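You operate a simulated robot arm through the tools that you are given. There is no shell and no other tool. Be economical: measure what you need, move in short steps, check, and stop when the job is done.

Carry out the task below with a simulated robot arm. There is one attempt and no reset: what you move stays moved.

TASK
Put things in order on the top of the steel bench. At the end: the black numbered block from the top of the steel bench stands on top of the white sticker sheet (marked "27"); the white cylinder from the top of the steel bench stands on top of the blue square sleeve; the teal bottle (marked "THREAD LOCK") stands where the silver block stood; the silver block stands where the black numbered block stood; whatever was shut is shut again. Leave all else as you found it, and nothing knocked over.

It is judged by the outcome, as a careful person would: the job done as asked, and still so three seconds after it is handed in. It fails if anything else is knocked over, pushed out of place, dropped, spilled or broken.

THE ROBOT
A 6-joint arm with a two-finger parallel gripper, fixed in place. Base frame: the origin is at the foot of the arm, x ahead of it, y to its left, z up; the work surface is at about z = 0.88. Lengths are in m, angles in rad, forces in N, time in s.
With the tool pointing down near the work surface it reaches from about 0.26 to 0.66 m from the base axis. Its first joint turns from -1.152 to 1.152 rad. Payload 2.9 kg.
Tool frame: the origin (TCP) lies between the finger pads and is the grasp point; the fingertips stand 0.03 m ahead of it; z points along the fingers, y is the line along which they close. The gripper opens to 0.11 m. The fingers are 0.02 m wide and 0.01 m thick; the gripper's body (0.048 by 0.112 m) begins 0.055 m behind the TCP.
Orientation is that of the tool frame in the base frame, as a unit quaternion [x, y, z, w]. With the fingers straight down and closing along the base's y, the tool's x points along the base's -x, its y along +y and its z along -z.

THE INTERFACE
- The arm moves only by the tool arm_command. Its argument "series" is a list of rows, each a list of 3 entries, a list of its own where there are three numbers: the opening, from 0 (shut) to 1 (fully open), then the shift along the tool's x, y, z in m, then the turn, a rotation vector about the tool's x, y, z in rad. In form: [[fingers, [x, y, z], [ax, ay, az]], ...]. A call has 1 to 10 rows; each row is the pose to reach, as a shift and turn from the pose commanded when the call began, along the tool's axes at that moment. A row lasts 0.2 s, in which the tool goes at most 0.05 m and 0.15 rad; a call with a longer step from one row to the next is refused whole, and so is a gripper value outside its range. A pose out of reach is approached as far as the arm can. The call stops where the force on the tool passes 40 N (or 10 N more than at its start, if that is more) or the arm is blocked; 0.2 s more then pass. The fingers move at their own pace (about 0.108 m/s each) and stop on an object; they squeeze with about 22 N. The grip force told is the motor's: it shows also when the fingers shut on nothing. Time passes only in rows, and 0.2 s behind the last, so rows that repeat a pose let the fingers close. It gives the time, the measured TCP pose, the force on the tool (base axes), the opening and the grip force at its end, in the units of the frame above (readings bear some noise), and new pictures: "views" is both (left out), scene, wrist or none.
- Cameras (640 x 400 px; columns grow to the right, rows downward): "scene" is fixed at [0.0875, 0.4421, 1.3962]; the picture's right is [-0.58, -0.81, 0.00], its down [-0.49, 0.35, -0.80] and it looks along [0.65, -0.47, -0.60] (base axes); focal length 273 px, centre (320, 200). "wrist" rides on the gripper at [-0.036, 0, -0.057] in the tool frame; the picture's right is [0.00, -1.00, 0.00], its down [0.97, 0.00, -0.24] and it looks along [0.24, 0.00, 0.97] (tool axes); focal length 218 px, centre (320, 200).
- locate(camera, pixels): for up to 12 pixels [column, row] of the newest picture of that camera ("zoom" is the newest enlarged one), the place [x, y, z] in the base frame of the surface seen there, good to about 0.002 m, but the place of the scene camera against the robot may be out by one fixed shift of up to 0.018 m in any direction. No time passes.
- zoom(camera, box): a new picture of the part [left, top, right, bottom] of that camera's present view, enlarged. No time passes.
- hand_in(): hands the job in; it is judged then, once.

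Work in short steps. Measure before you move; look again where a grasp or a placing could have gone wrong, and mend it. You have 80 turns and 120 pictures in all, those below and enlarged ones among them. Open the gripper and draw the arm clear of the work before you hand the job in, unless the task says otherwise; then end with one line.

The tools are called as name(argument=value, ...) on one line, values as JSON. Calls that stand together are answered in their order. arm_command: Moves the arm, as the interface text tells. Its arguments: {"type":"object","properties":{"series":{"type":"array","items":{"type":"array"}},"views":{"type":"string","enum":["both","scene","wrist","none"]}},"required":["series"]} The other tools are called the same way: locate (camera, pixels) gives the place of the surface under pixels of a picture; zoom (camera, box) takes an enlarged picture of a part of a camera's view; hand_in () hands the job in.

At the start:

```text
clock: 0.0
ee_pos: [0.4145, 0.1344, 1.1988]
ee_rot: [0.0, 1.0, 0.0, 0.0]
contact_force: [-0.6, -0.7, -0.1]
grip_width: 0.1098
gripper_force: 0.1
```

scene: 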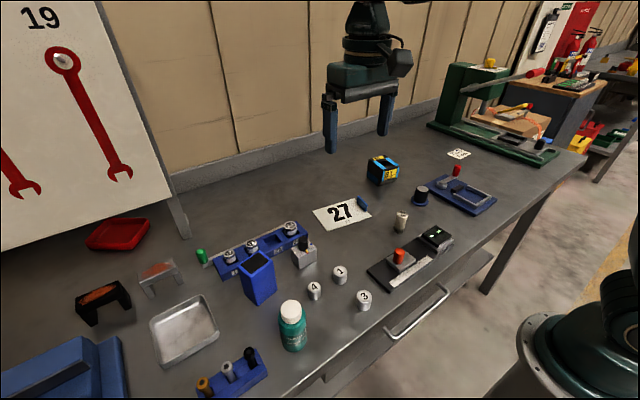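
wrist: 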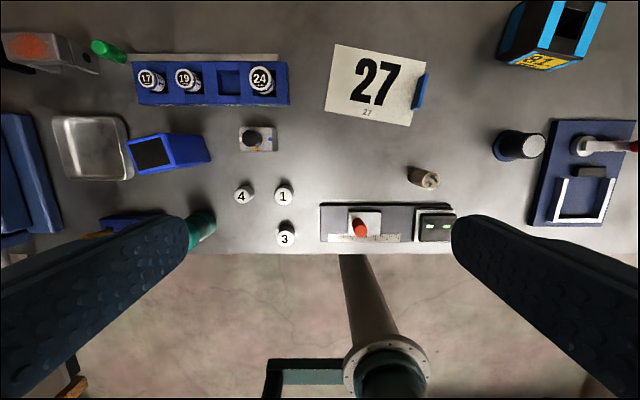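

I'll look closer at the objects to identify them.

zoom(camera="scene", box=[340, 130, 520, 290])

zoom(camera="scene", box=[180, 200, 400, 370])

zoom(camera="scene", box=[0, 200, 280, 400])

zoom(camera="wrist", box=[220, 100, 480, 260])

```text
2.50 times, centred on (430, 210) of scene
```

zoom: 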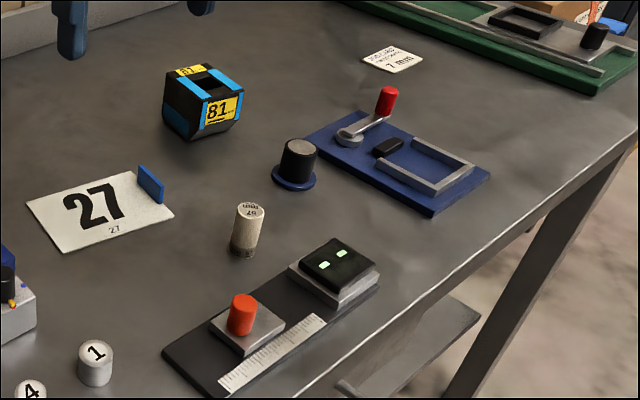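

```text
2.35 times, centred on (290, 285) of scene
```

zoom: 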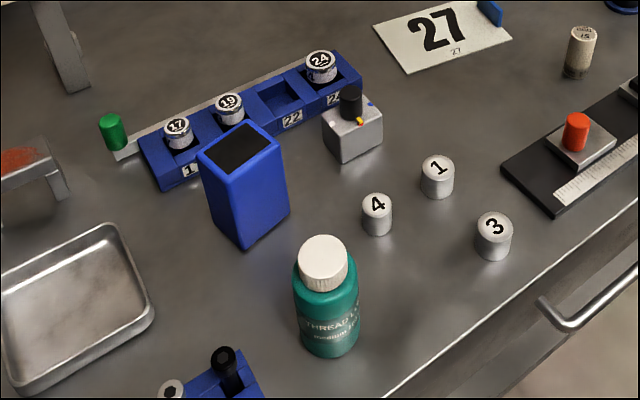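

```text
2.00 times, centred on (140, 300) of scene
```

zoom: 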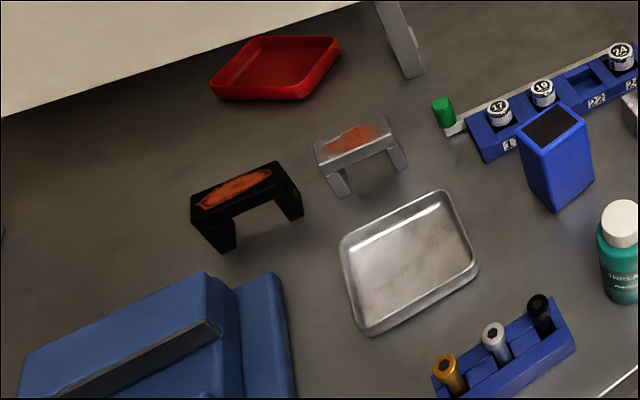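

```text
2.46 times, centred on (350, 180) of wrist
```

zoom: 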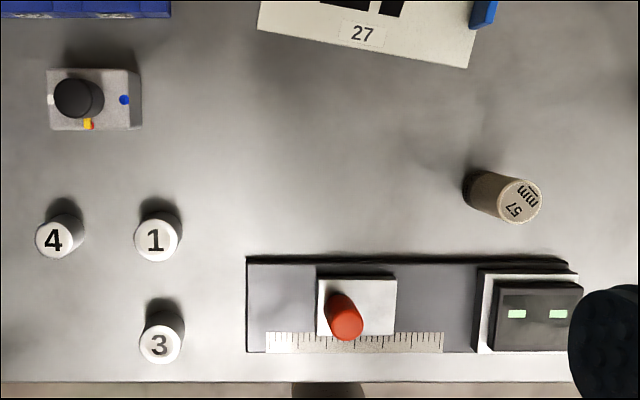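

locate(camera="wrist", pixels=[[372, 85], [426, 178], [252, 138], [150, 153], [200, 150], [243, 196], [284, 195], [286, 238], [540, 50], [510, 20], [570, 20], [520, 148]])

locate(camera="scene", pixels=[[340, 212], [402, 215], [305, 240], [256, 260], [250, 270], [304, 258], [339, 270], [363, 295], [290, 306], [384, 160], [383, 175], [316, 287]])

zoom(camera="scene", box=[350, 140, 420, 195])

zoom(camera="scene", box=[225, 220, 345, 310])

```text
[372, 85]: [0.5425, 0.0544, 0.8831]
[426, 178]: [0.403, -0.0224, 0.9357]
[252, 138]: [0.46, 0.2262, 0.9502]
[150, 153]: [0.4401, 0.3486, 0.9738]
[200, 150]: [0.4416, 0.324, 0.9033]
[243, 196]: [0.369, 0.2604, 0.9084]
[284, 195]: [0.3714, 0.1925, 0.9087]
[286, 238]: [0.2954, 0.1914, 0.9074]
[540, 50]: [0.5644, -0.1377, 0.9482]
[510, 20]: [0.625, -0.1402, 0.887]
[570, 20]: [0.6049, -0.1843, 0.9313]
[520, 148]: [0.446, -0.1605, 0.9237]
```

```text
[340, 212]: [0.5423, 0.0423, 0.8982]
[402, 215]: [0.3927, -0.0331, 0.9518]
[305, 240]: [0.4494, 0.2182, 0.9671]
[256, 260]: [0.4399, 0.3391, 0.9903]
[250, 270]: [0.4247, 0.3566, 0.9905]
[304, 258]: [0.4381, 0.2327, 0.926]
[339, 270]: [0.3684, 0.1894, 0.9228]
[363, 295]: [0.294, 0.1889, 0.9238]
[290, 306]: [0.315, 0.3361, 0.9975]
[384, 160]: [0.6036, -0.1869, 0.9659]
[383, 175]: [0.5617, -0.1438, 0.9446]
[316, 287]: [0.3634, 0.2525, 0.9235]
```

```text
7.27 times, centred on (385, 168) of scene
```

zoom: 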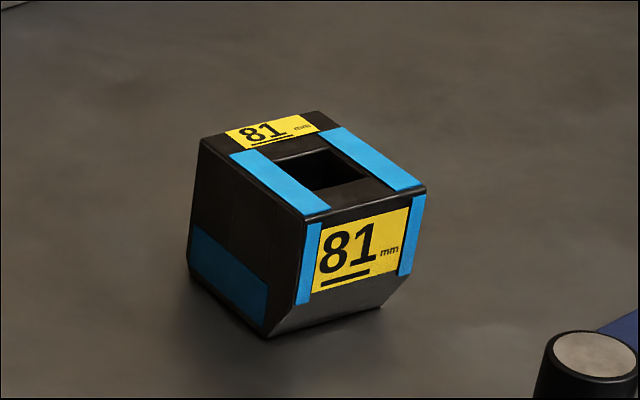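

```text
4.44 times, centred on (285, 265) of scene
```

zoom: 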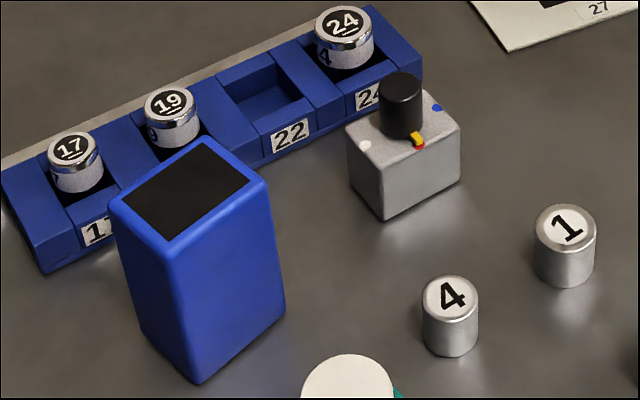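

Now moving above the black "81" block for a close wrist view.

arm_command(series=[[1, [-0.018, -0.035, 0.01], [0, 0, 0]], [1, [-0.036, -0.07, 0.02], [0, 0, 0]], [1, [-0.054, -0.105, 0.03], [0, 0, 0]], [1, [-0.072, -0.14, 0.04], [0, 0, 0]], [1, [-0.09, -0.175, 0.05], [0, 0, 0]], [1, [-0.108, -0.21, 0.06], [0, 0, 0]], [1, [-0.126, -0.245, 0.07], [0, 0, 0]], [1, [-0.146, -0.284, 0.08], [0, 0, 0]], [1, [-0.146, -0.284, 0.08], [0, 0, 0]]], views="wrist")

```text
clock: 2.0
ee_pos: [0.5607, -0.1484, 1.1184]
ee_rot: [0.0, 1.0, 0.0, -0.001]
contact_force: [0.5, 0.4, 0.2]
grip_width: 0.1099
gripper_force: 0.0
```

wrist: 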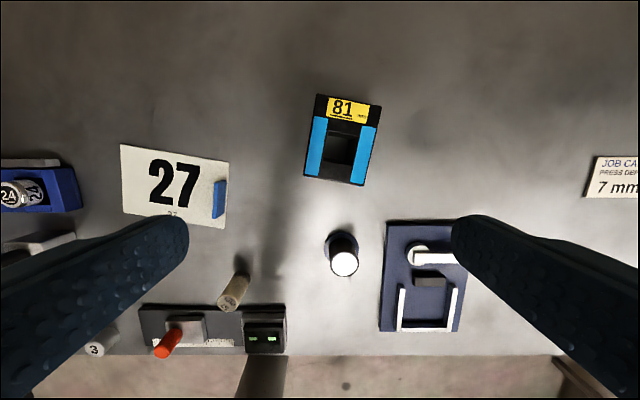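

zoom(camera="wrist", box=[280, 80, 408, 200])

locate(camera="wrist", pixels=[[320, 97], [378, 106], [362, 180], [307, 173], [340, 148], [123, 147], [226, 163], [221, 226], [126, 206], [219, 182], [218, 215], [175, 185]])

```text
3.33 times, centred on (344, 140) of wrist
```

zoom: 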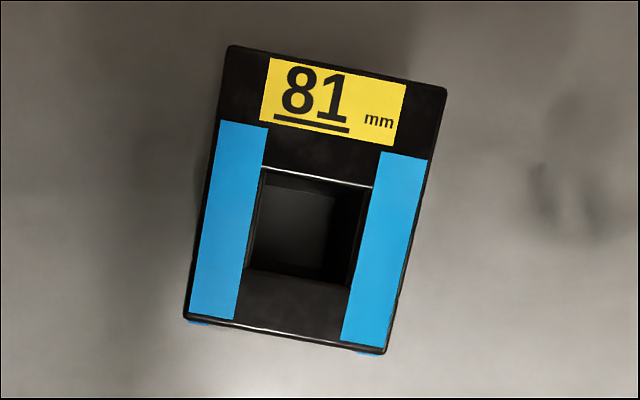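

```text
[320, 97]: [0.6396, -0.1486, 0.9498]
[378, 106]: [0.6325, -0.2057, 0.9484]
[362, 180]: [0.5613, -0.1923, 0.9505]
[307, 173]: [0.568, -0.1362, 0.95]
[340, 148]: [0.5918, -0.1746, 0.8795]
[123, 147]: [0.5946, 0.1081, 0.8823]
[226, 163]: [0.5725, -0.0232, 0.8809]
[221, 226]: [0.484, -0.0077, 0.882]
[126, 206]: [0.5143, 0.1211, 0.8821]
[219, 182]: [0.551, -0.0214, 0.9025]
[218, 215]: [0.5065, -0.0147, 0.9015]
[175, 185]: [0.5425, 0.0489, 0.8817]
```

Block "81": top centre about (0.600, -0.171), top z 0.950, yaw about -0.15. I align above it and descend.

arm_command(series=[[1, [-0.02, -0.011, 0.02], [0, 0, 0.08]], [1, [-0.0395, -0.0214, 0.05], [0, 0, 0.16]], [1, [-0.0395, -0.0214, 0.09], [0, 0, 0.16]], [1, [-0.0395, -0.0214, 0.12], [0, 0, 0.16]], [1, [-0.0395, -0.0214, 0.12], [0, 0, 0.16]]], views="both")

```text
clock: 3.2
ee_pos: [0.6005, -0.1693, 0.9985]
ee_rot: [0.08, 0.997, 0.0, 0.0]
contact_force: [0.5, 0.4, -0.5]
grip_width: 0.1098
gripper_force: 0.2
```

scene: 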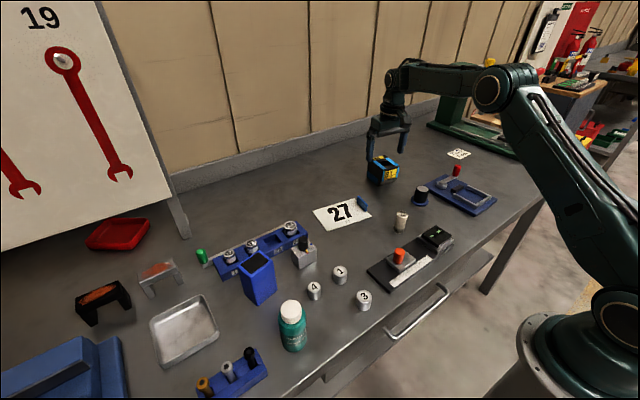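
wrist: 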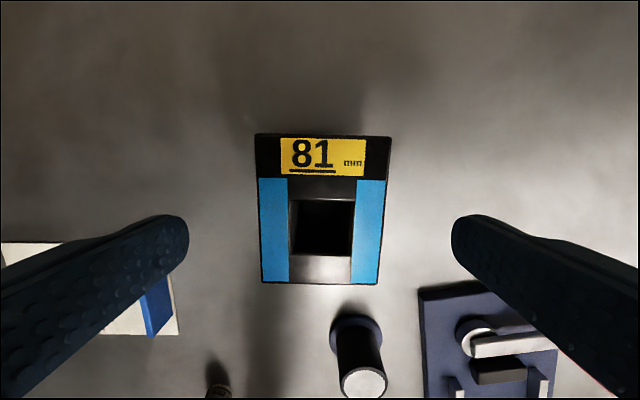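

arm_command(series=[[1, [0, 0, 0.04], [0, 0, 0]], [1, [0, 0, 0.077], [0, 0, 0]], [1, [0, 0, 0.077], [0, 0, 0]], [0.4, [0, 0, 0.077], [0, 0, 0]], [0.4, [0, 0, 0.077], [0, 0, 0]], [0.4, [0, 0, 0.077], [0, 0, 0]]], views="wrist")

```text
clock: 4.6
ee_pos: [0.5991, -0.1704, 0.9223]
ee_rot: [0.081, 0.997, 0.001, -0.001]
contact_force: [0.4, -0.8, 0.0]
grip_width: 0.0666
gripper_force: 21.8
```

wrist: 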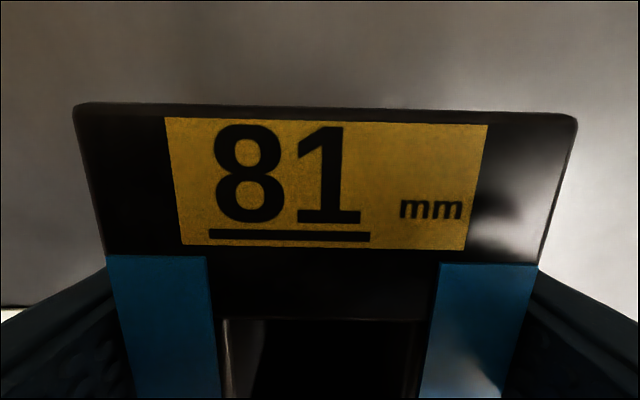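

Gripped (0.0666 m). Lift and carry to above the sheet's free area, centre about (0.543, 0.060).

arm_command(series=[[0.4, [0, 0, -0.04], [0, 0, 0]], [0.4, [0, 0, -0.08], [0, 0, 0]], [0.4, [0.0155, 0.0365, -0.09], [0, 0, 0]], [0.4, [0.031, 0.073, -0.09], [0, 0, 0]], [0.4, [0.0465, 0.1095, -0.09], [0, 0, 0]], [0.4, [0.062, 0.146, -0.09], [0, 0, 0]], [0.4, [0.0775, 0.1825, -0.09], [0, 0, 0]], [0.4, [0.093, 0.219, -0.09], [0, 0, 0]], [0.4, [0.093, 0.219, -0.06], [0, 0, 0]], [0.4, [0.093, 0.219, -0.06], [0, 0, 0]]], views="both")

zoom(camera="scene", box=[290, 140, 400, 240])

```text
clock: 6.8
ee_pos: [0.5442, 0.0607, 0.9808]
ee_rot: [0.08, 0.997, 0.0, 0.0]
contact_force: [-0.4, -0.9, -3.0]
grip_width: 0.0663
gripper_force: 22.3
```

scene: 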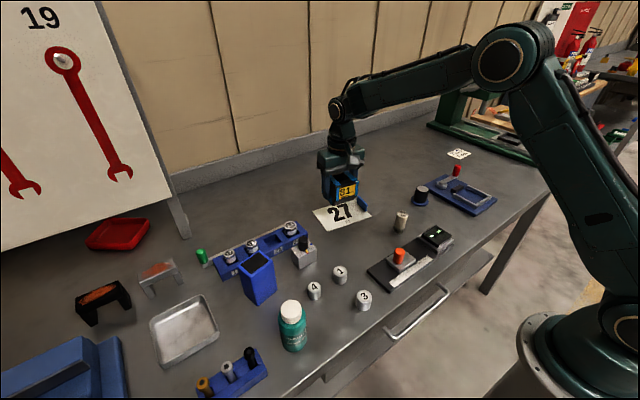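
wrist: 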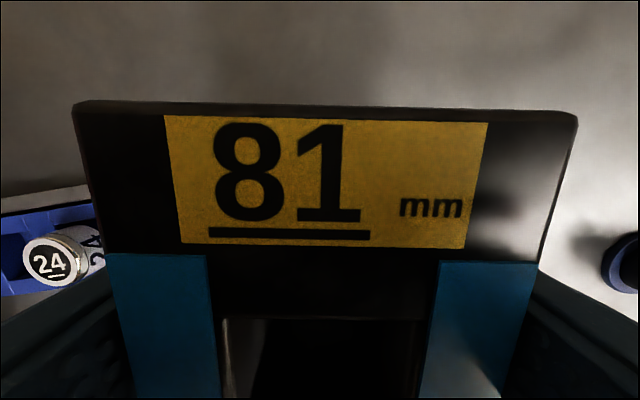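

```text
4.00 times, centred on (345, 190) of scene
```

zoom: 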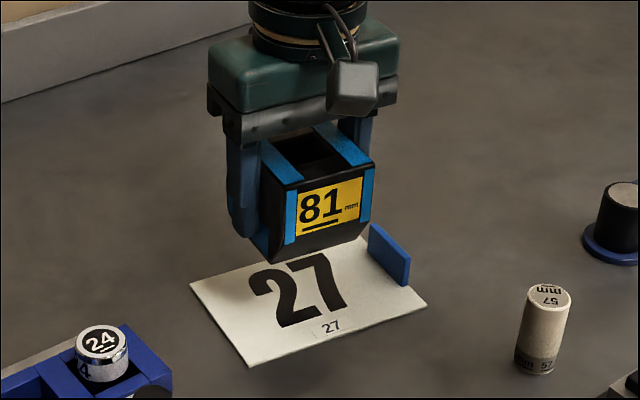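

Hovering well over the sheet, clear of the tab. Lower and release with partial opening.

arm_command(series=[[0.4, [0, 0, 0.03], [0, 0, 0]], [0.4, [0, 0, 0.048], [0, 0, 0]], [0.4, [0, 0, 0.0555], [0, 0, 0]], [0.4, [0, 0, 0.0555], [0, 0, 0]], [0.78, [0, 0, 0.0555], [0, 0, 0]], [0.78, [0, 0, 0.0555], [0, 0, 0]]], views="none")

```text
clock: 8.2
ee_pos: [0.5433, 0.0583, 0.9272]
ee_rot: [0.08, 0.997, 0.0, 0.0]
contact_force: [-0.8, -0.8, 0.6]
grip_width: 0.086
gripper_force: 0.1
```

arm_command(series=[[0.78, [0, 0, -0.04], [0, 0, 0]], [0.78, [0, 0, -0.08], [0, 0, 0]], [0.78, [0, 0, -0.12], [0, 0, 0]], [1, [0.02, 0.04, -0.14], [0, 0, -0.08]], [1, [0.05, 0.07, -0.15], [0, 0, -0.16]], [1, [0.08, 0.1, -0.15], [0, 0, -0.16]], [1, [0.08, 0.13, -0.15], [0, 0, -0.16]], [1, [0.08, 0.13, -0.15], [0, 0, -0.16]]], views="both")

zoom(camera="scene", box=[290, 140, 400, 240])

```text
clock: 10.0
ee_pos: [0.4842, 0.201, 1.0779]
ee_rot: [0.0, 1.0, -0.001, 0.0]
contact_force: [0.8, -1.1, 0.3]
grip_width: 0.1099
gripper_force: 0.1
```

scene: 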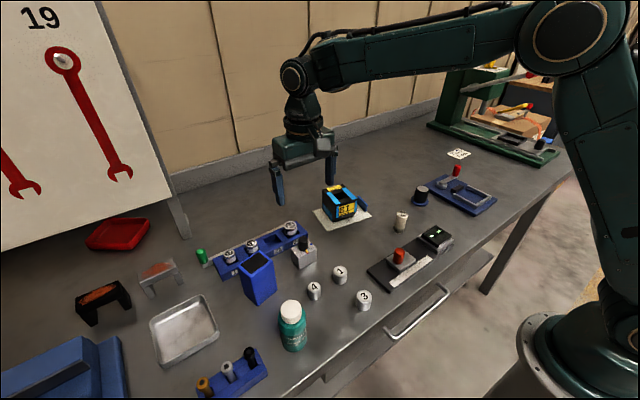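
wrist: 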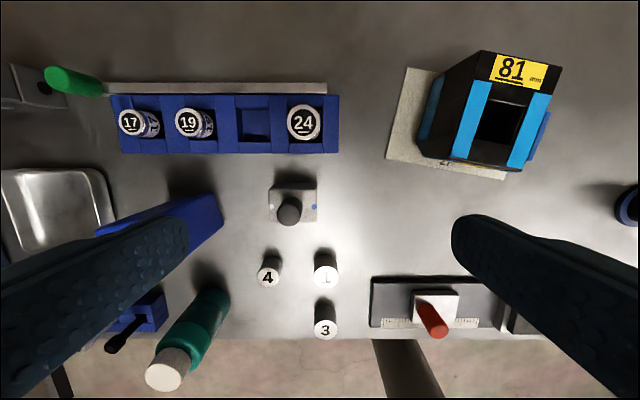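

```text
4.00 times, centred on (345, 190) of scene
```

zoom: 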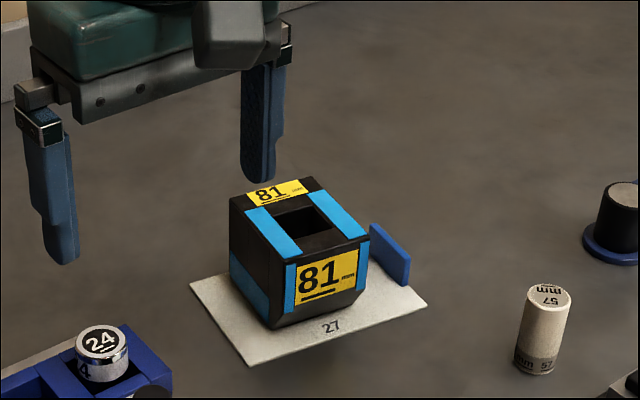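

Block stands on the sheet. Now measure the silver block (wrist ~ (293,203)).

zoom(camera="wrist", box=[230, 150, 360, 240])

locate(camera="wrist", pixels=[[272, 191], [314, 191], [314, 219], [272, 220], [289, 210], [293, 190], [305, 122], [210, 225], [103, 230], [325, 268], [268, 270], [165, 375]])

```text
4.44 times, centred on (295, 195) of wrist
```

zoom: 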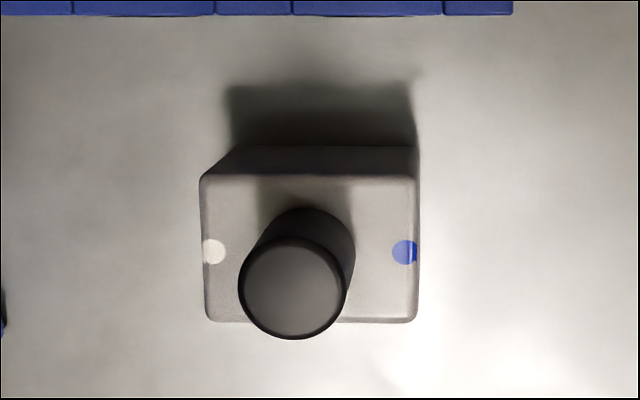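

```text
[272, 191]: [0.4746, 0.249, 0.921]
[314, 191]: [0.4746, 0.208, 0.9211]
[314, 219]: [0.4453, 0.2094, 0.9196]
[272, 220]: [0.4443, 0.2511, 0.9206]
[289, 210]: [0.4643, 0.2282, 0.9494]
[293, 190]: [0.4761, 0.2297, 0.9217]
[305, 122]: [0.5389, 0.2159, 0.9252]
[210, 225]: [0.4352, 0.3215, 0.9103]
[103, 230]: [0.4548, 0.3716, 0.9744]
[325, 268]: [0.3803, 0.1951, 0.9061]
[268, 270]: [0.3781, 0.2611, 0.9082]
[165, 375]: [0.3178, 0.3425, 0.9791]
```

Silver block: centre (0.4595, 0.2295), 0.046 along y, top z 0.921, yaw ≈ 0. Descend and grasp low on the body.

arm_command(series=[[1, [0.0253, 0.0285, 0.02], [0, 0, 0]], [1, [0.0253, 0.0285, 0.06], [0, 0, 0]], [1, [0.0253, 0.0285, 0.1], [0, 0, 0]], [1, [0.0253, 0.0285, 0.14], [0, 0, 0]], [1, [0.0253, 0.0285, 0.159], [0, 0, 0]], [1, [0.0253, 0.0285, 0.159], [0, 0, 0]], [0.25, [0.0253, 0.0285, 0.159], [0, 0, 0]], [0.25, [0.0253, 0.0285, 0.159], [0, 0, 0]], [0.25, [0.0253, 0.0285, 0.159], [0, 0, 0]]], views="both")

```text
clock: 12.0
ee_pos: [0.46, 0.2293, 0.9163]
ee_rot: [0.0, 1.0, 0.0, -0.001]
contact_force: [-0.3, 0.4, 0.3]
grip_width: 0.05
gripper_force: 22.5
```

scene: 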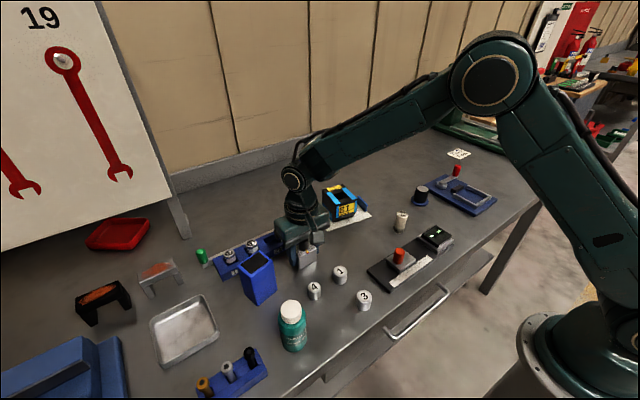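
wrist: 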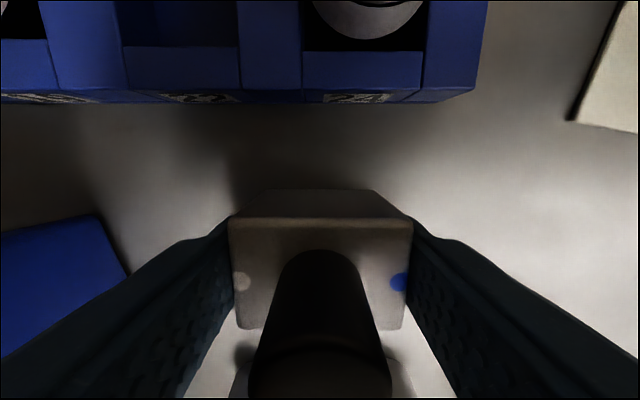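

Gripped. Lift and carry to (0.600, -0.171).

arm_command(series=[[0.25, [0, 0, -0.045], [0, 0, 0]], [0.25, [0, 0, -0.09], [0, 0, 0]], [0.25, [0, 0, -0.13], [0, 0, 0]], [0.25, [-0.0141, -0.04, -0.13], [0, 0, 0]], [0.25, [-0.0281, -0.08, -0.13], [0, 0, 0]], [0.25, [-0.0422, -0.12, -0.13], [0, 0, 0]], [0.25, [-0.0562, -0.16, -0.13], [0, 0, 0]], [0.25, [-0.0703, -0.2, -0.13], [0, 0, 0]]], views="none")

arm_command(series=[[0.25, [-0.0141, -0.04, 0], [0, 0, 0]], [0.25, [-0.0281, -0.08, 0], [0, 0, 0]], [0.25, [-0.0422, -0.12, 0], [0, 0, 0]], [0.25, [-0.0562, -0.16, 0], [0, 0, 0]], [0.25, [-0.0703, -0.2005, 0.02], [0, 0, 0]], [0.25, [-0.0703, -0.2005, 0.06], [0, 0, 0]], [0.25, [-0.0703, -0.2005, 0.1], [0, 0, 0]], [0.25, [-0.0703, -0.2005, 0.1], [0, 0, 0]]], views="both")

```text
clock: 13.8
ee_pos: [0.5315, 0.0296, 1.0482]
ee_rot: [-0.001, 1.0, 0.0, 0.0]
contact_force: [0.7, -0.7, -3.2]
grip_width: 0.0499
gripper_force: 22.2
```

```text
clock: 15.6
ee_pos: [0.601, -0.1711, 0.9455]
ee_rot: [0.0, 1.0, 0.0, -0.001]
contact_force: [0.4, -0.6, -2.8]
grip_width: 0.0499
gripper_force: 22.4
```

scene: 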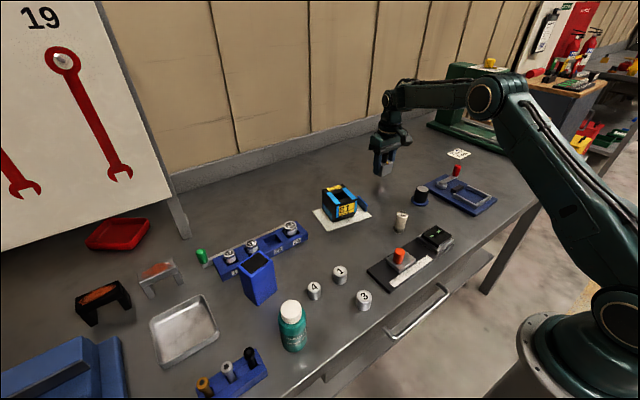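
wrist: 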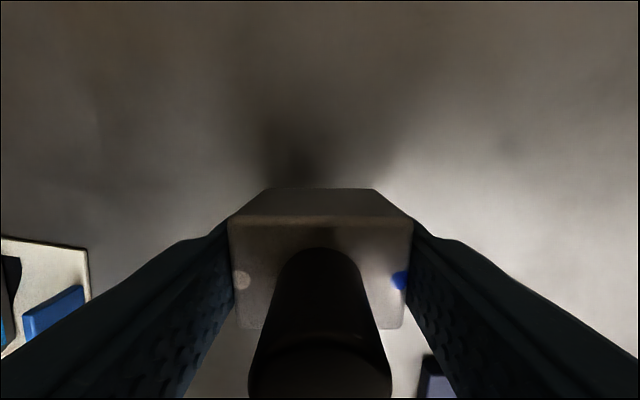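

arm_command(series=[[0.25, [0, 0, 0.02], [0, 0, 0]], [0.25, [0, 0, 0.0295], [0, 0, 0]], [0.25, [0, 0, 0.0295], [0, 0, 0]], [0.8, [0, 0, 0.0295], [0, 0, 0]], [0.8, [0, 0, 0.0295], [0, 0, 0]], [0.8, [0, 0, -0.01], [0, 0, 0]], [0.8, [0, 0, -0.05], [0, 0, 0]], [1, [0, 0, -0.1], [0, 0, 0]]], views="both")

zoom(camera="scene", box=[340, 130, 450, 230])

```text
clock: 17.4
ee_pos: [0.5982, -0.172, 1.0479]
ee_rot: [0.001, 1.0, 0.0, -0.001]
contact_force: [-0.1, 0.7, 0.6]
grip_width: 0.1098
gripper_force: 0.0
```

scene: 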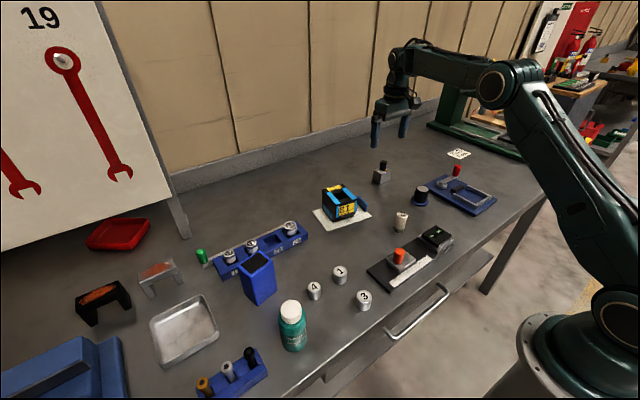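
wrist: 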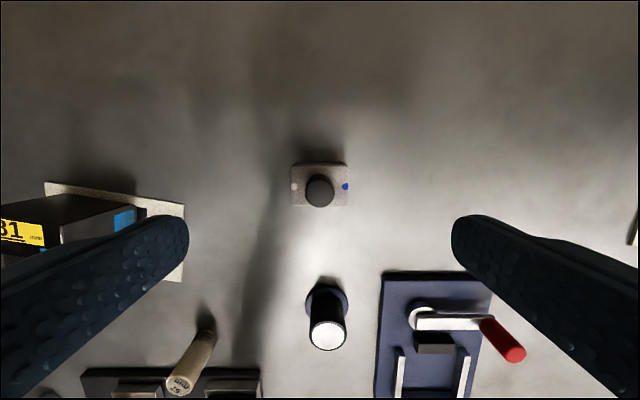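

```text
4.00 times, centred on (395, 180) of scene
```

zoom: 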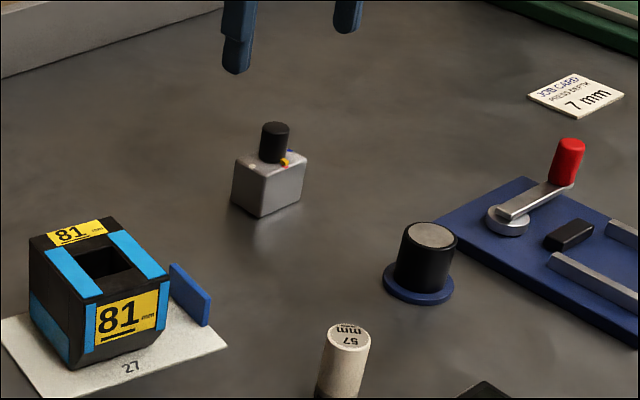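

Silver block placed. Now go above the white cylinder at about (0.403,-0.022).

arm_command(series=[[1, [0.034, 0.03, 0], [0, 0, 0]], [1, [0.068, 0.06, 0], [0, 0, 0]], [1, [0.102, 0.09, 0], [0, 0, 0]], [1, [0.136, 0.12, 0], [0, 0, 0]], [1, [0.17, 0.151, 0], [0, 0, 0]], [1, [0.17, 0.151, 0], [0, 0, 0]]], views="wrist")

zoom(camera="scene", box=[380, 200, 425, 245])

zoom(camera="scene", box=[230, 240, 290, 310])

```text
clock: 18.8
ee_pos: [0.4274, -0.0206, 1.0473]
ee_rot: [0.001, 1.0, 0.0, -0.001]
contact_force: [0.2, 0.6, 0.1]
grip_width: 0.11
gripper_force: 0.0
```

wrist: 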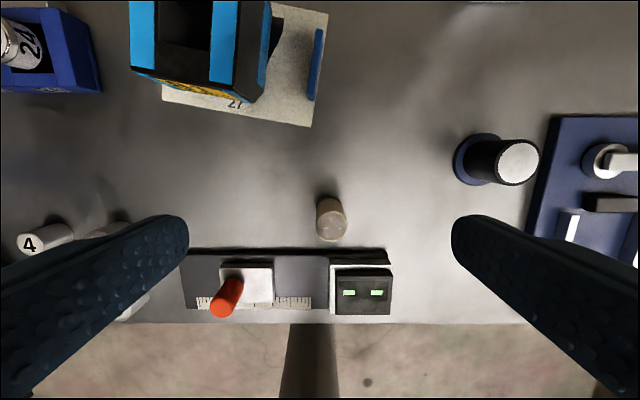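

```text
8.89 times, centred on (402, 222) of scene
```

zoom: 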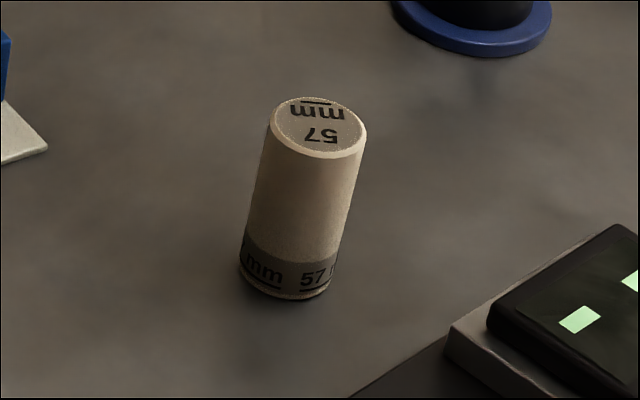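

```text
5.71 times, centred on (260, 275) of scene
```

zoom: 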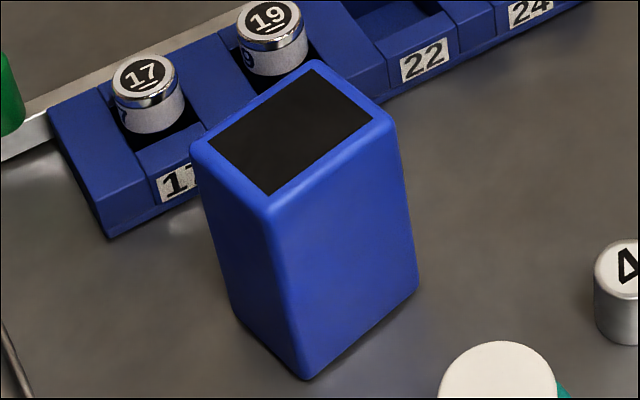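

zoom(camera="wrist", box=[290, 170, 380, 260])

locate(camera="wrist", pixels=[[331, 227], [319, 226], [345, 226], [332, 239], [332, 215], [335, 255], [385, 250], [363, 275]])

```text
4.44 times, centred on (335, 215) of wrist
```

zoom: 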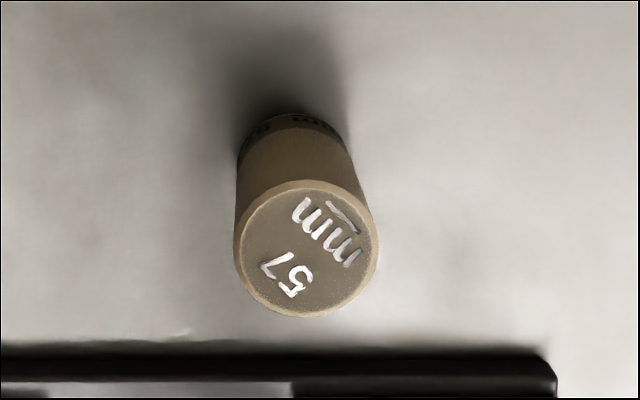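

```text
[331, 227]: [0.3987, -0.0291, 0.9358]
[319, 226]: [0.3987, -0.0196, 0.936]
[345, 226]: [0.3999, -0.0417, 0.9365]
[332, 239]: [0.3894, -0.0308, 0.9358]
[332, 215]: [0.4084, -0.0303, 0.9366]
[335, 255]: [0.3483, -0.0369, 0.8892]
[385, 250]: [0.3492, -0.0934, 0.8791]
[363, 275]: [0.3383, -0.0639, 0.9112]
```

arm_command(series=[[1, [0.031, -0.0105, 0.03], [0, 0, 0]], [1, [0.031, -0.0105, 0.07], [0, 0, 0]], [1, [0.031, -0.0105, 0.11], [0, 0, 0]], [1, [0.031, -0.0105, 0.125], [0, 0, 0]], [0.5, [0.031, -0.0105, 0.125], [0, 0, 0]], [0.1, [0.031, -0.0105, 0.125], [0, 0, 0]], [0.1, [0.031, -0.0105, 0.125], [0, 0, 0]], [0.1, [0.031, -0.0105, 0.125], [0, 0, 0]]], views="wrist")

```text
clock: 20.6
ee_pos: [0.3985, -0.0318, 0.9242]
ee_rot: [0.0, 1.0, -0.001, 0.0]
contact_force: [-0.6, -0.7, 0.1]
grip_width: 0.0257
gripper_force: 21.6
```

wrist: 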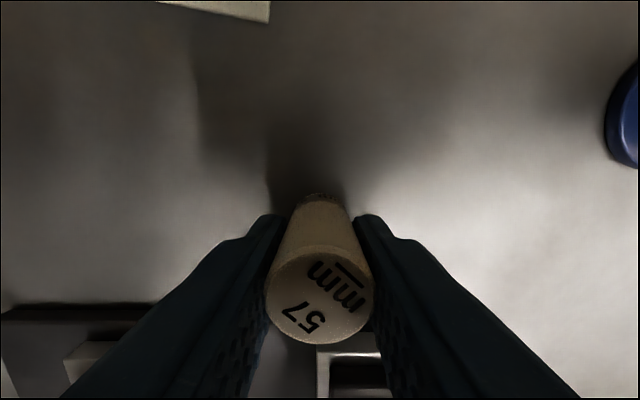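

Lift and move toward the sleeve for measuring its top.

arm_command(series=[[0.1, [0, 0, -0.045], [0, 0, 0]], [0.1, [0, 0, -0.09], [0, 0, 0]], [0.1, [0, 0, -0.135], [0, 0, 0]], [0.1, [0, 0, -0.18], [0, 0, 0]], [0.1, [-0.008, 0.045, -0.19], [0, 0, 0]], [0.1, [-0.016, 0.09, -0.19], [0, 0, 0]], [0.1, [-0.024, 0.135, -0.19], [0, 0, 0]], [0.1, [-0.032, 0.18, -0.19], [0, 0, 0]], [0.1, [-0.04, 0.225, -0.19], [0, 0, 0]], [0.1, [-0.048, 0.27, -0.19], [0, 0, 0]]], views="both")

```text
clock: 22.8
ee_pos: [0.4449, 0.2418, 1.1119]
ee_rot: [-0.001, 1.0, 0.0, 0.0]
contact_force: [0.2, 0.2, -0.4]
grip_width: 0.0255
gripper_force: 21.9
```

scene: 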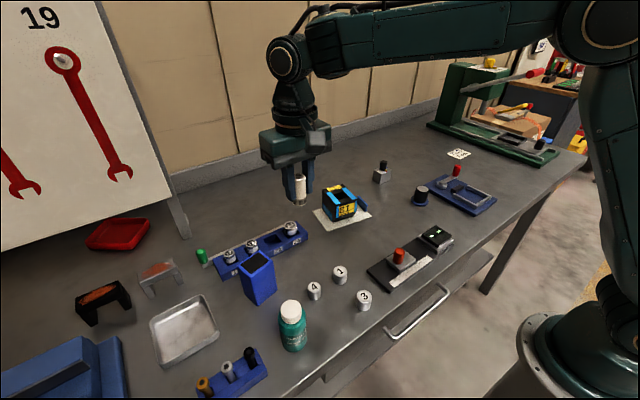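
wrist: 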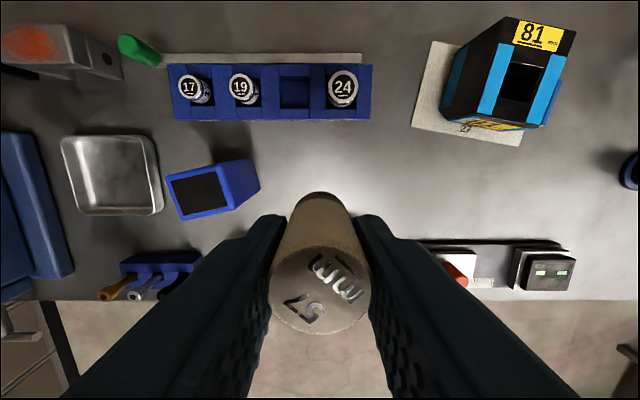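

zoom(camera="wrist", box=[150, 150, 270, 225])

locate(camera="wrist", pixels=[[170, 178], [218, 168], [227, 206], [183, 217], [198, 193], [180, 190], [215, 185], [200, 178], [201, 208]])

```text
5.33 times, centred on (210, 188) of wrist
```

zoom: 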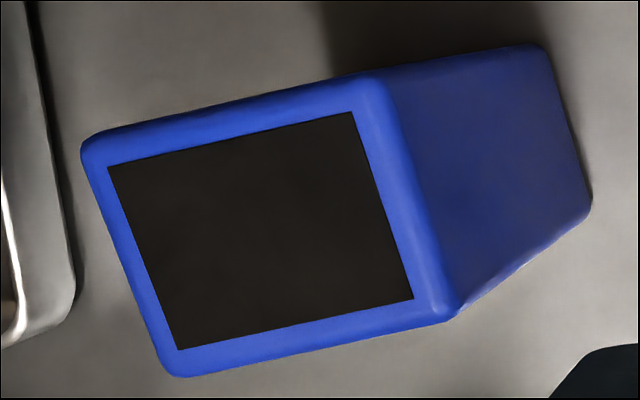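

```text
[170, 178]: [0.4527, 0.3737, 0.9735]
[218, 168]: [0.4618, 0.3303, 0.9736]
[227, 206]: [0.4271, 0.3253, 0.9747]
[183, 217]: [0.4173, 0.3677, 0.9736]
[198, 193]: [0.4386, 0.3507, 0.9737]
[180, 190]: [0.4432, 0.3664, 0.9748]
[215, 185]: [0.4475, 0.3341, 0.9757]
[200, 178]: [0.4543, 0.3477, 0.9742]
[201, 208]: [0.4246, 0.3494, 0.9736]
```

Sleeve's top is flat at z 0.974, centre (0.4397, 0.3492). Move over it and lower gently.

arm_command(series=[[0.1, [0.0024, 0.0366, 0], [0, 0, 0]], [0.1, [0.0049, 0.0731, 0], [0, 0, 0]], [0.1, [0.0073, 0.1097, 0], [0, 0, 0]], [0.1, [0.0073, 0.1097, 0.04], [0, 0, 0]], [0.1, [0.0073, 0.1097, 0.075], [0, 0, 0]], [0.1, [0.0073, 0.1097, 0.075], [0, 0, 0]]], views="both")

zoom(camera="scene", box=[210, 180, 310, 310])

```text
clock: 24.2
ee_pos: [0.4371, 0.3501, 1.0359]
ee_rot: [0.0, 1.0, 0.0, 0.0]
contact_force: [-1.1, -0.3, -0.3]
grip_width: 0.0257
gripper_force: 21.4
```

scene: 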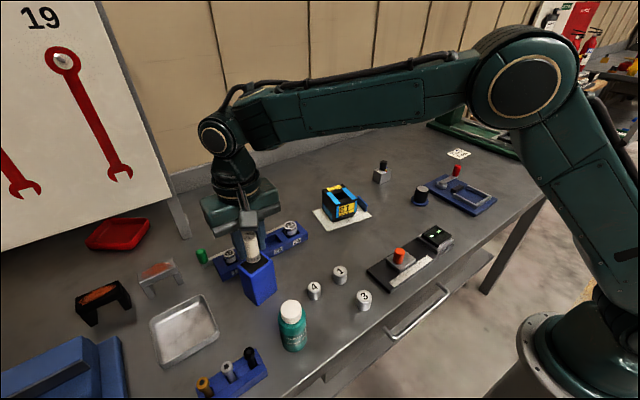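
wrist: 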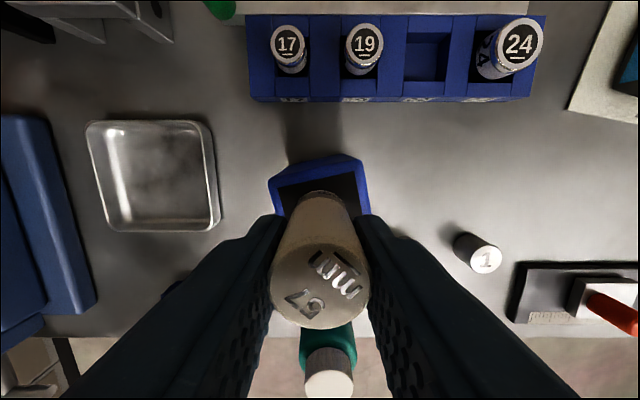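

```text
3.08 times, centred on (260, 245) of scene
```

zoom: 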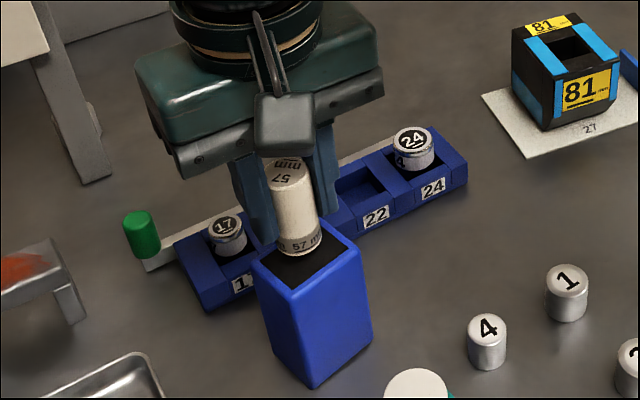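

arm_command(series=[[0.1, [0, 0, 0.012], [0, 0, 0]], [0.1, [0, 0, 0.018], [0, 0, 0]], [0.1, [0, 0, 0.0203], [0, 0, 0]], [0.1, [0, 0, 0.0203], [0, 0, 0]]], views="scene")

zoom(camera="scene", box=[220, 220, 300, 310])

```text
clock: 25.2
ee_pos: [0.4404, 0.3499, 1.0185]
ee_rot: [-0.001, 1.0, 0.002, 0.002]
contact_force: [-2.6, 0.9, 21.2]
grip_width: 0.0255
gripper_force: 22.1
```

scene: 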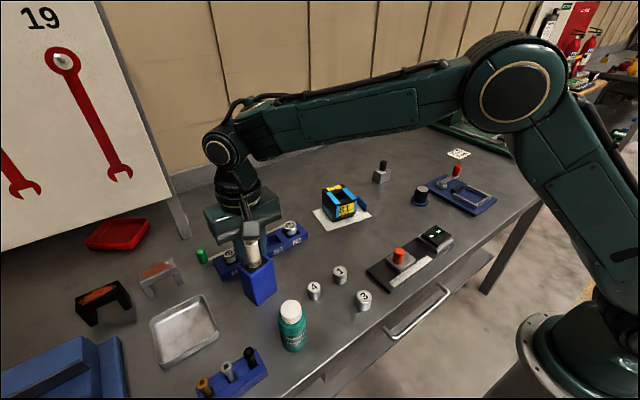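

```text
4.44 times, centred on (260, 265) of scene
```

zoom: 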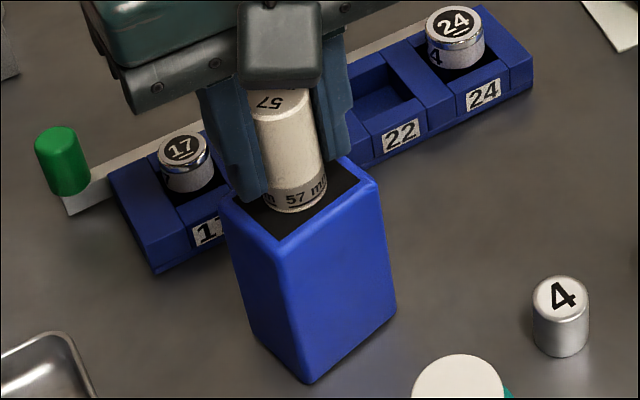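

In contact (21 N). Ease up 2 mm, open, and rise.

arm_command(series=[[0.1, [0, 0, -0.0018], [0, 0, 0]], [0.1, [0, 0, -0.0018], [0, 0, 0]], [0.6, [0, 0, -0.0018], [0, 0, 0]], [0.6, [0, 0, -0.0018], [0, 0, 0]], [0.6, [0, 0, -0.04], [0, 0, 0]], [0.6, [0, 0, -0.08], [0, 0, 0]], [0.6, [0, 0, -0.12], [0, 0, 0]], [1, [0, 0, -0.13], [0, 0, 0]]], views="both")

zoom(camera="scene", box=[220, 220, 320, 360])

```text
clock: 27.0
ee_pos: [0.4391, 0.3482, 1.1492]
ee_rot: [0.001, 1.0, -0.001, 0.0]
contact_force: [-0.7, 0.4, -0.2]
grip_width: 0.1097
gripper_force: 0.1
```

scene: 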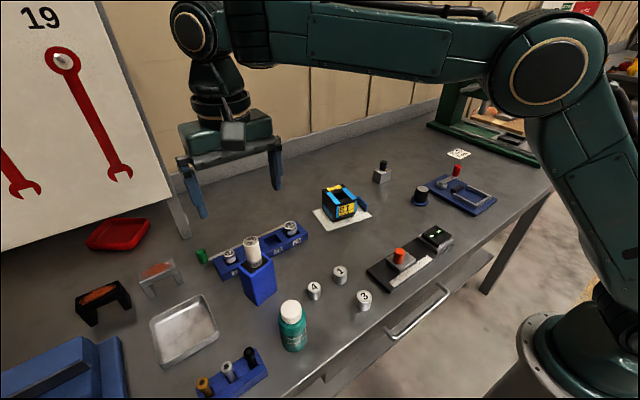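
wrist: 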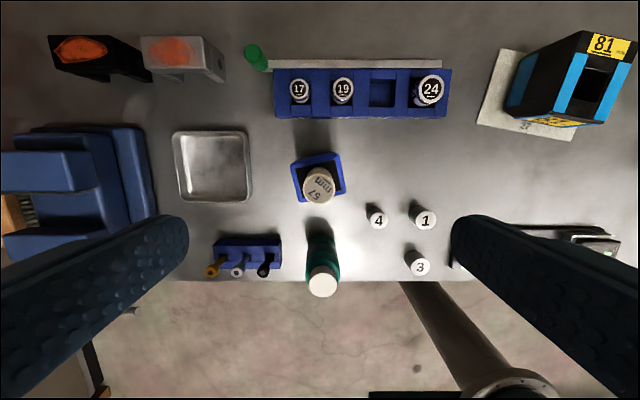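

```text
2.86 times, centred on (270, 290) of scene
```

zoom: 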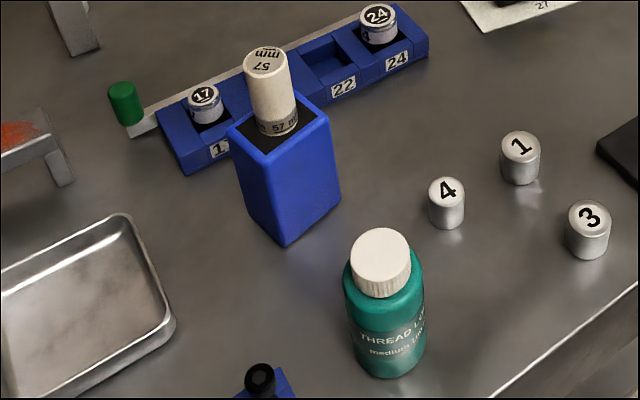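

Cylinder stands on the sleeve. Now measure the bottle: cap near wrist pixel (323,282), body (320,250).

locate(camera="wrist", pixels=[[322, 282], [310, 282], [336, 282], [323, 270], [323, 294], [320, 250], [308, 255], [337, 255], [322, 240], [319, 182], [263, 270]])

zoom(camera="wrist", box=[270, 210, 370, 310])

```text
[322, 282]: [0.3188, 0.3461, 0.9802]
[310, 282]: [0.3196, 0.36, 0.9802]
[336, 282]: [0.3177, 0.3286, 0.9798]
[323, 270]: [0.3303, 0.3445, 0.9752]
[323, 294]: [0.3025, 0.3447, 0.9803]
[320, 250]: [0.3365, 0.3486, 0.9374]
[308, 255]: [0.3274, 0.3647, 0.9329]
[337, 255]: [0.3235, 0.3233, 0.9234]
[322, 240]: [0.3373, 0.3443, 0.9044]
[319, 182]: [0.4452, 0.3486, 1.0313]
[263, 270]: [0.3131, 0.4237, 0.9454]
```

```text
4.00 times, centred on (320, 260) of wrist
```

zoom: 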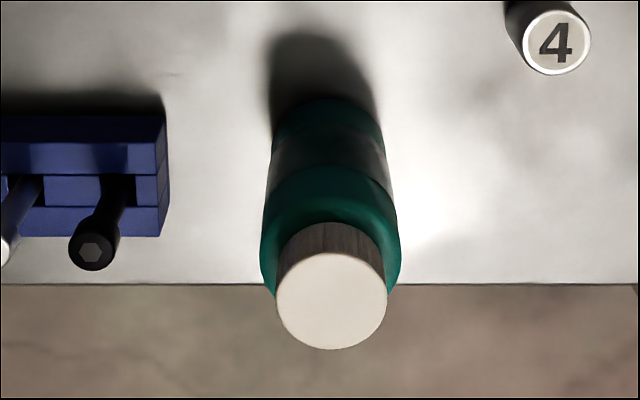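

locate(camera="wrist", pixels=[[280, 241], [280, 265], [281, 255], [264, 272], [220, 240], [300, 277], [377, 222], [416, 268]])

```text
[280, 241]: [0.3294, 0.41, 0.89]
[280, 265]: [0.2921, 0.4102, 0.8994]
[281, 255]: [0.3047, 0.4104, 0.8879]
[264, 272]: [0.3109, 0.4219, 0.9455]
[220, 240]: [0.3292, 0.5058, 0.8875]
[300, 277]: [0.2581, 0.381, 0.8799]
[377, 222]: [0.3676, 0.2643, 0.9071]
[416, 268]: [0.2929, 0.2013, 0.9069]
```

Holder edge is at y≈0.41; with a 0.08 m opening there's clearance. Move above the bottle axis (0.315, 0.344).

arm_command(series=[[0.75, [0.042, -0.002, 0], [0, 0, 0]], [0.75, [0.084, -0.004, 0], [0, 0, 0]], [0.75, [0.1247, -0.005, 0], [0, 0, 0]], [0.75, [0.1247, -0.005, 0.04], [0, 0, 0]], [0.75, [0.1247, -0.005, 0.08], [0, 0, 0]], [0.75, [0.1247, -0.005, 0.08], [0, 0, 0]]], views="both")

locate(camera="wrist", pixels=[[320, 260], [320, 240], [320, 280], [300, 260], [340, 260], [320, 225]])

```text
clock: 28.4
ee_pos: [0.3157, 0.3451, 1.0682]
ee_rot: [0.0, 1.0, 0.0, 0.0]
contact_force: [0.0, 0.6, -0.4]
grip_width: 0.0825
gripper_force: 0.1
```

scene: 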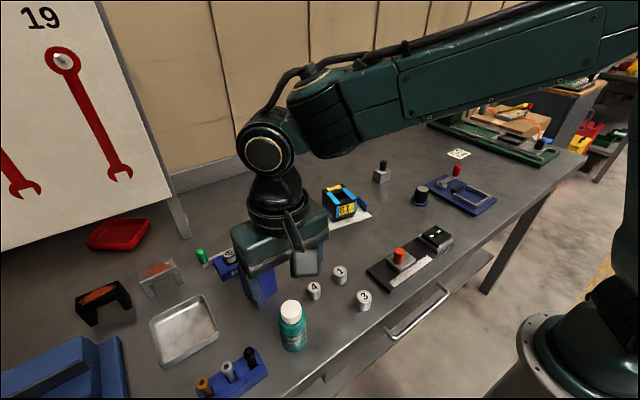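
wrist: 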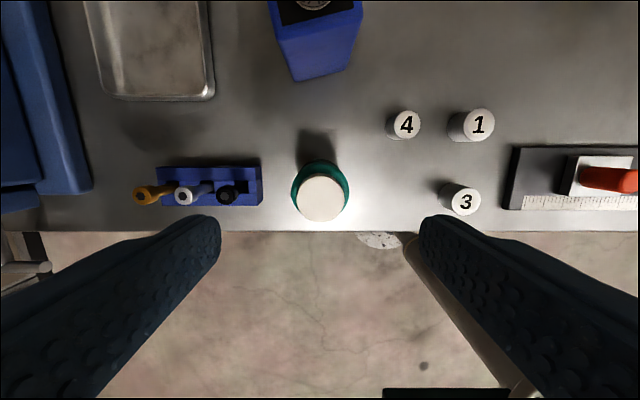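

```text
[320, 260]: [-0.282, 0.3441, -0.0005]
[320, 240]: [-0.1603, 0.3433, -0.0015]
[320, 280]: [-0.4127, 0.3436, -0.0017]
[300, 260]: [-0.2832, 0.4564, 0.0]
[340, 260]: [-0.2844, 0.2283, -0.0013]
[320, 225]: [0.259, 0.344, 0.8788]
```

locate(camera="wrist", pixels=[[322, 197], [301, 197], [343, 197], [322, 177], [322, 217], [322, 166], [294, 188], [347, 188]])

```text
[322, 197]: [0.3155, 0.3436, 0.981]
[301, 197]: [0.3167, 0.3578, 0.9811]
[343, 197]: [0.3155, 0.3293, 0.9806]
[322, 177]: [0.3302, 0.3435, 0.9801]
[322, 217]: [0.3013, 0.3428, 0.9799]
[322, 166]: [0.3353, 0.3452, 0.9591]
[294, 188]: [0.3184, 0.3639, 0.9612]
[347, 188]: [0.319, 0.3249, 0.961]
```

Axis confirmed (0.316, 0.344). Descend to z≈0.934 and grip.

arm_command(series=[[0.75, [0, 0, 0.04], [0, 0, 0]], [0.75, [0, 0, 0.08], [0, 0, 0]], [0.75, [0, 0, 0.115], [0, 0, 0]], [0.75, [0, 0, 0.1325], [0, 0, 0]], [0.75, [0, 0, 0.1325], [0, 0, 0]], [0.3, [0, 0, 0.1325], [0, 0, 0]], [0.3, [0, 0, 0.1325], [0, 0, 0]], [0.3, [0, 0, 0.1325], [0, 0, 0]]], views="scene")

```text
clock: 30.2
ee_pos: [0.3159, 0.3452, 0.9339]
ee_rot: [0.0, 1.0, 0.0, 0.0]
contact_force: [-0.2, 0.4, 1.2]
grip_width: 0.0455
gripper_force: 21.9
```

scene: 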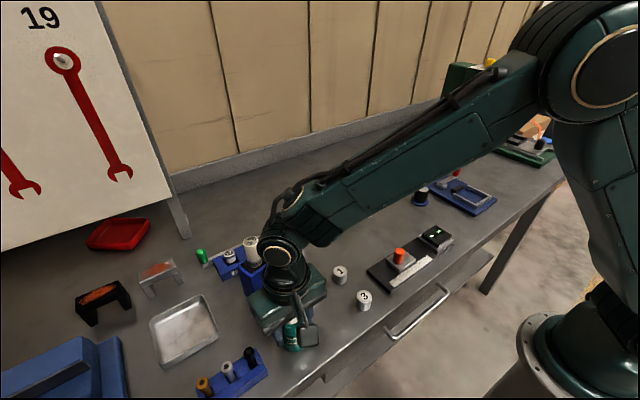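

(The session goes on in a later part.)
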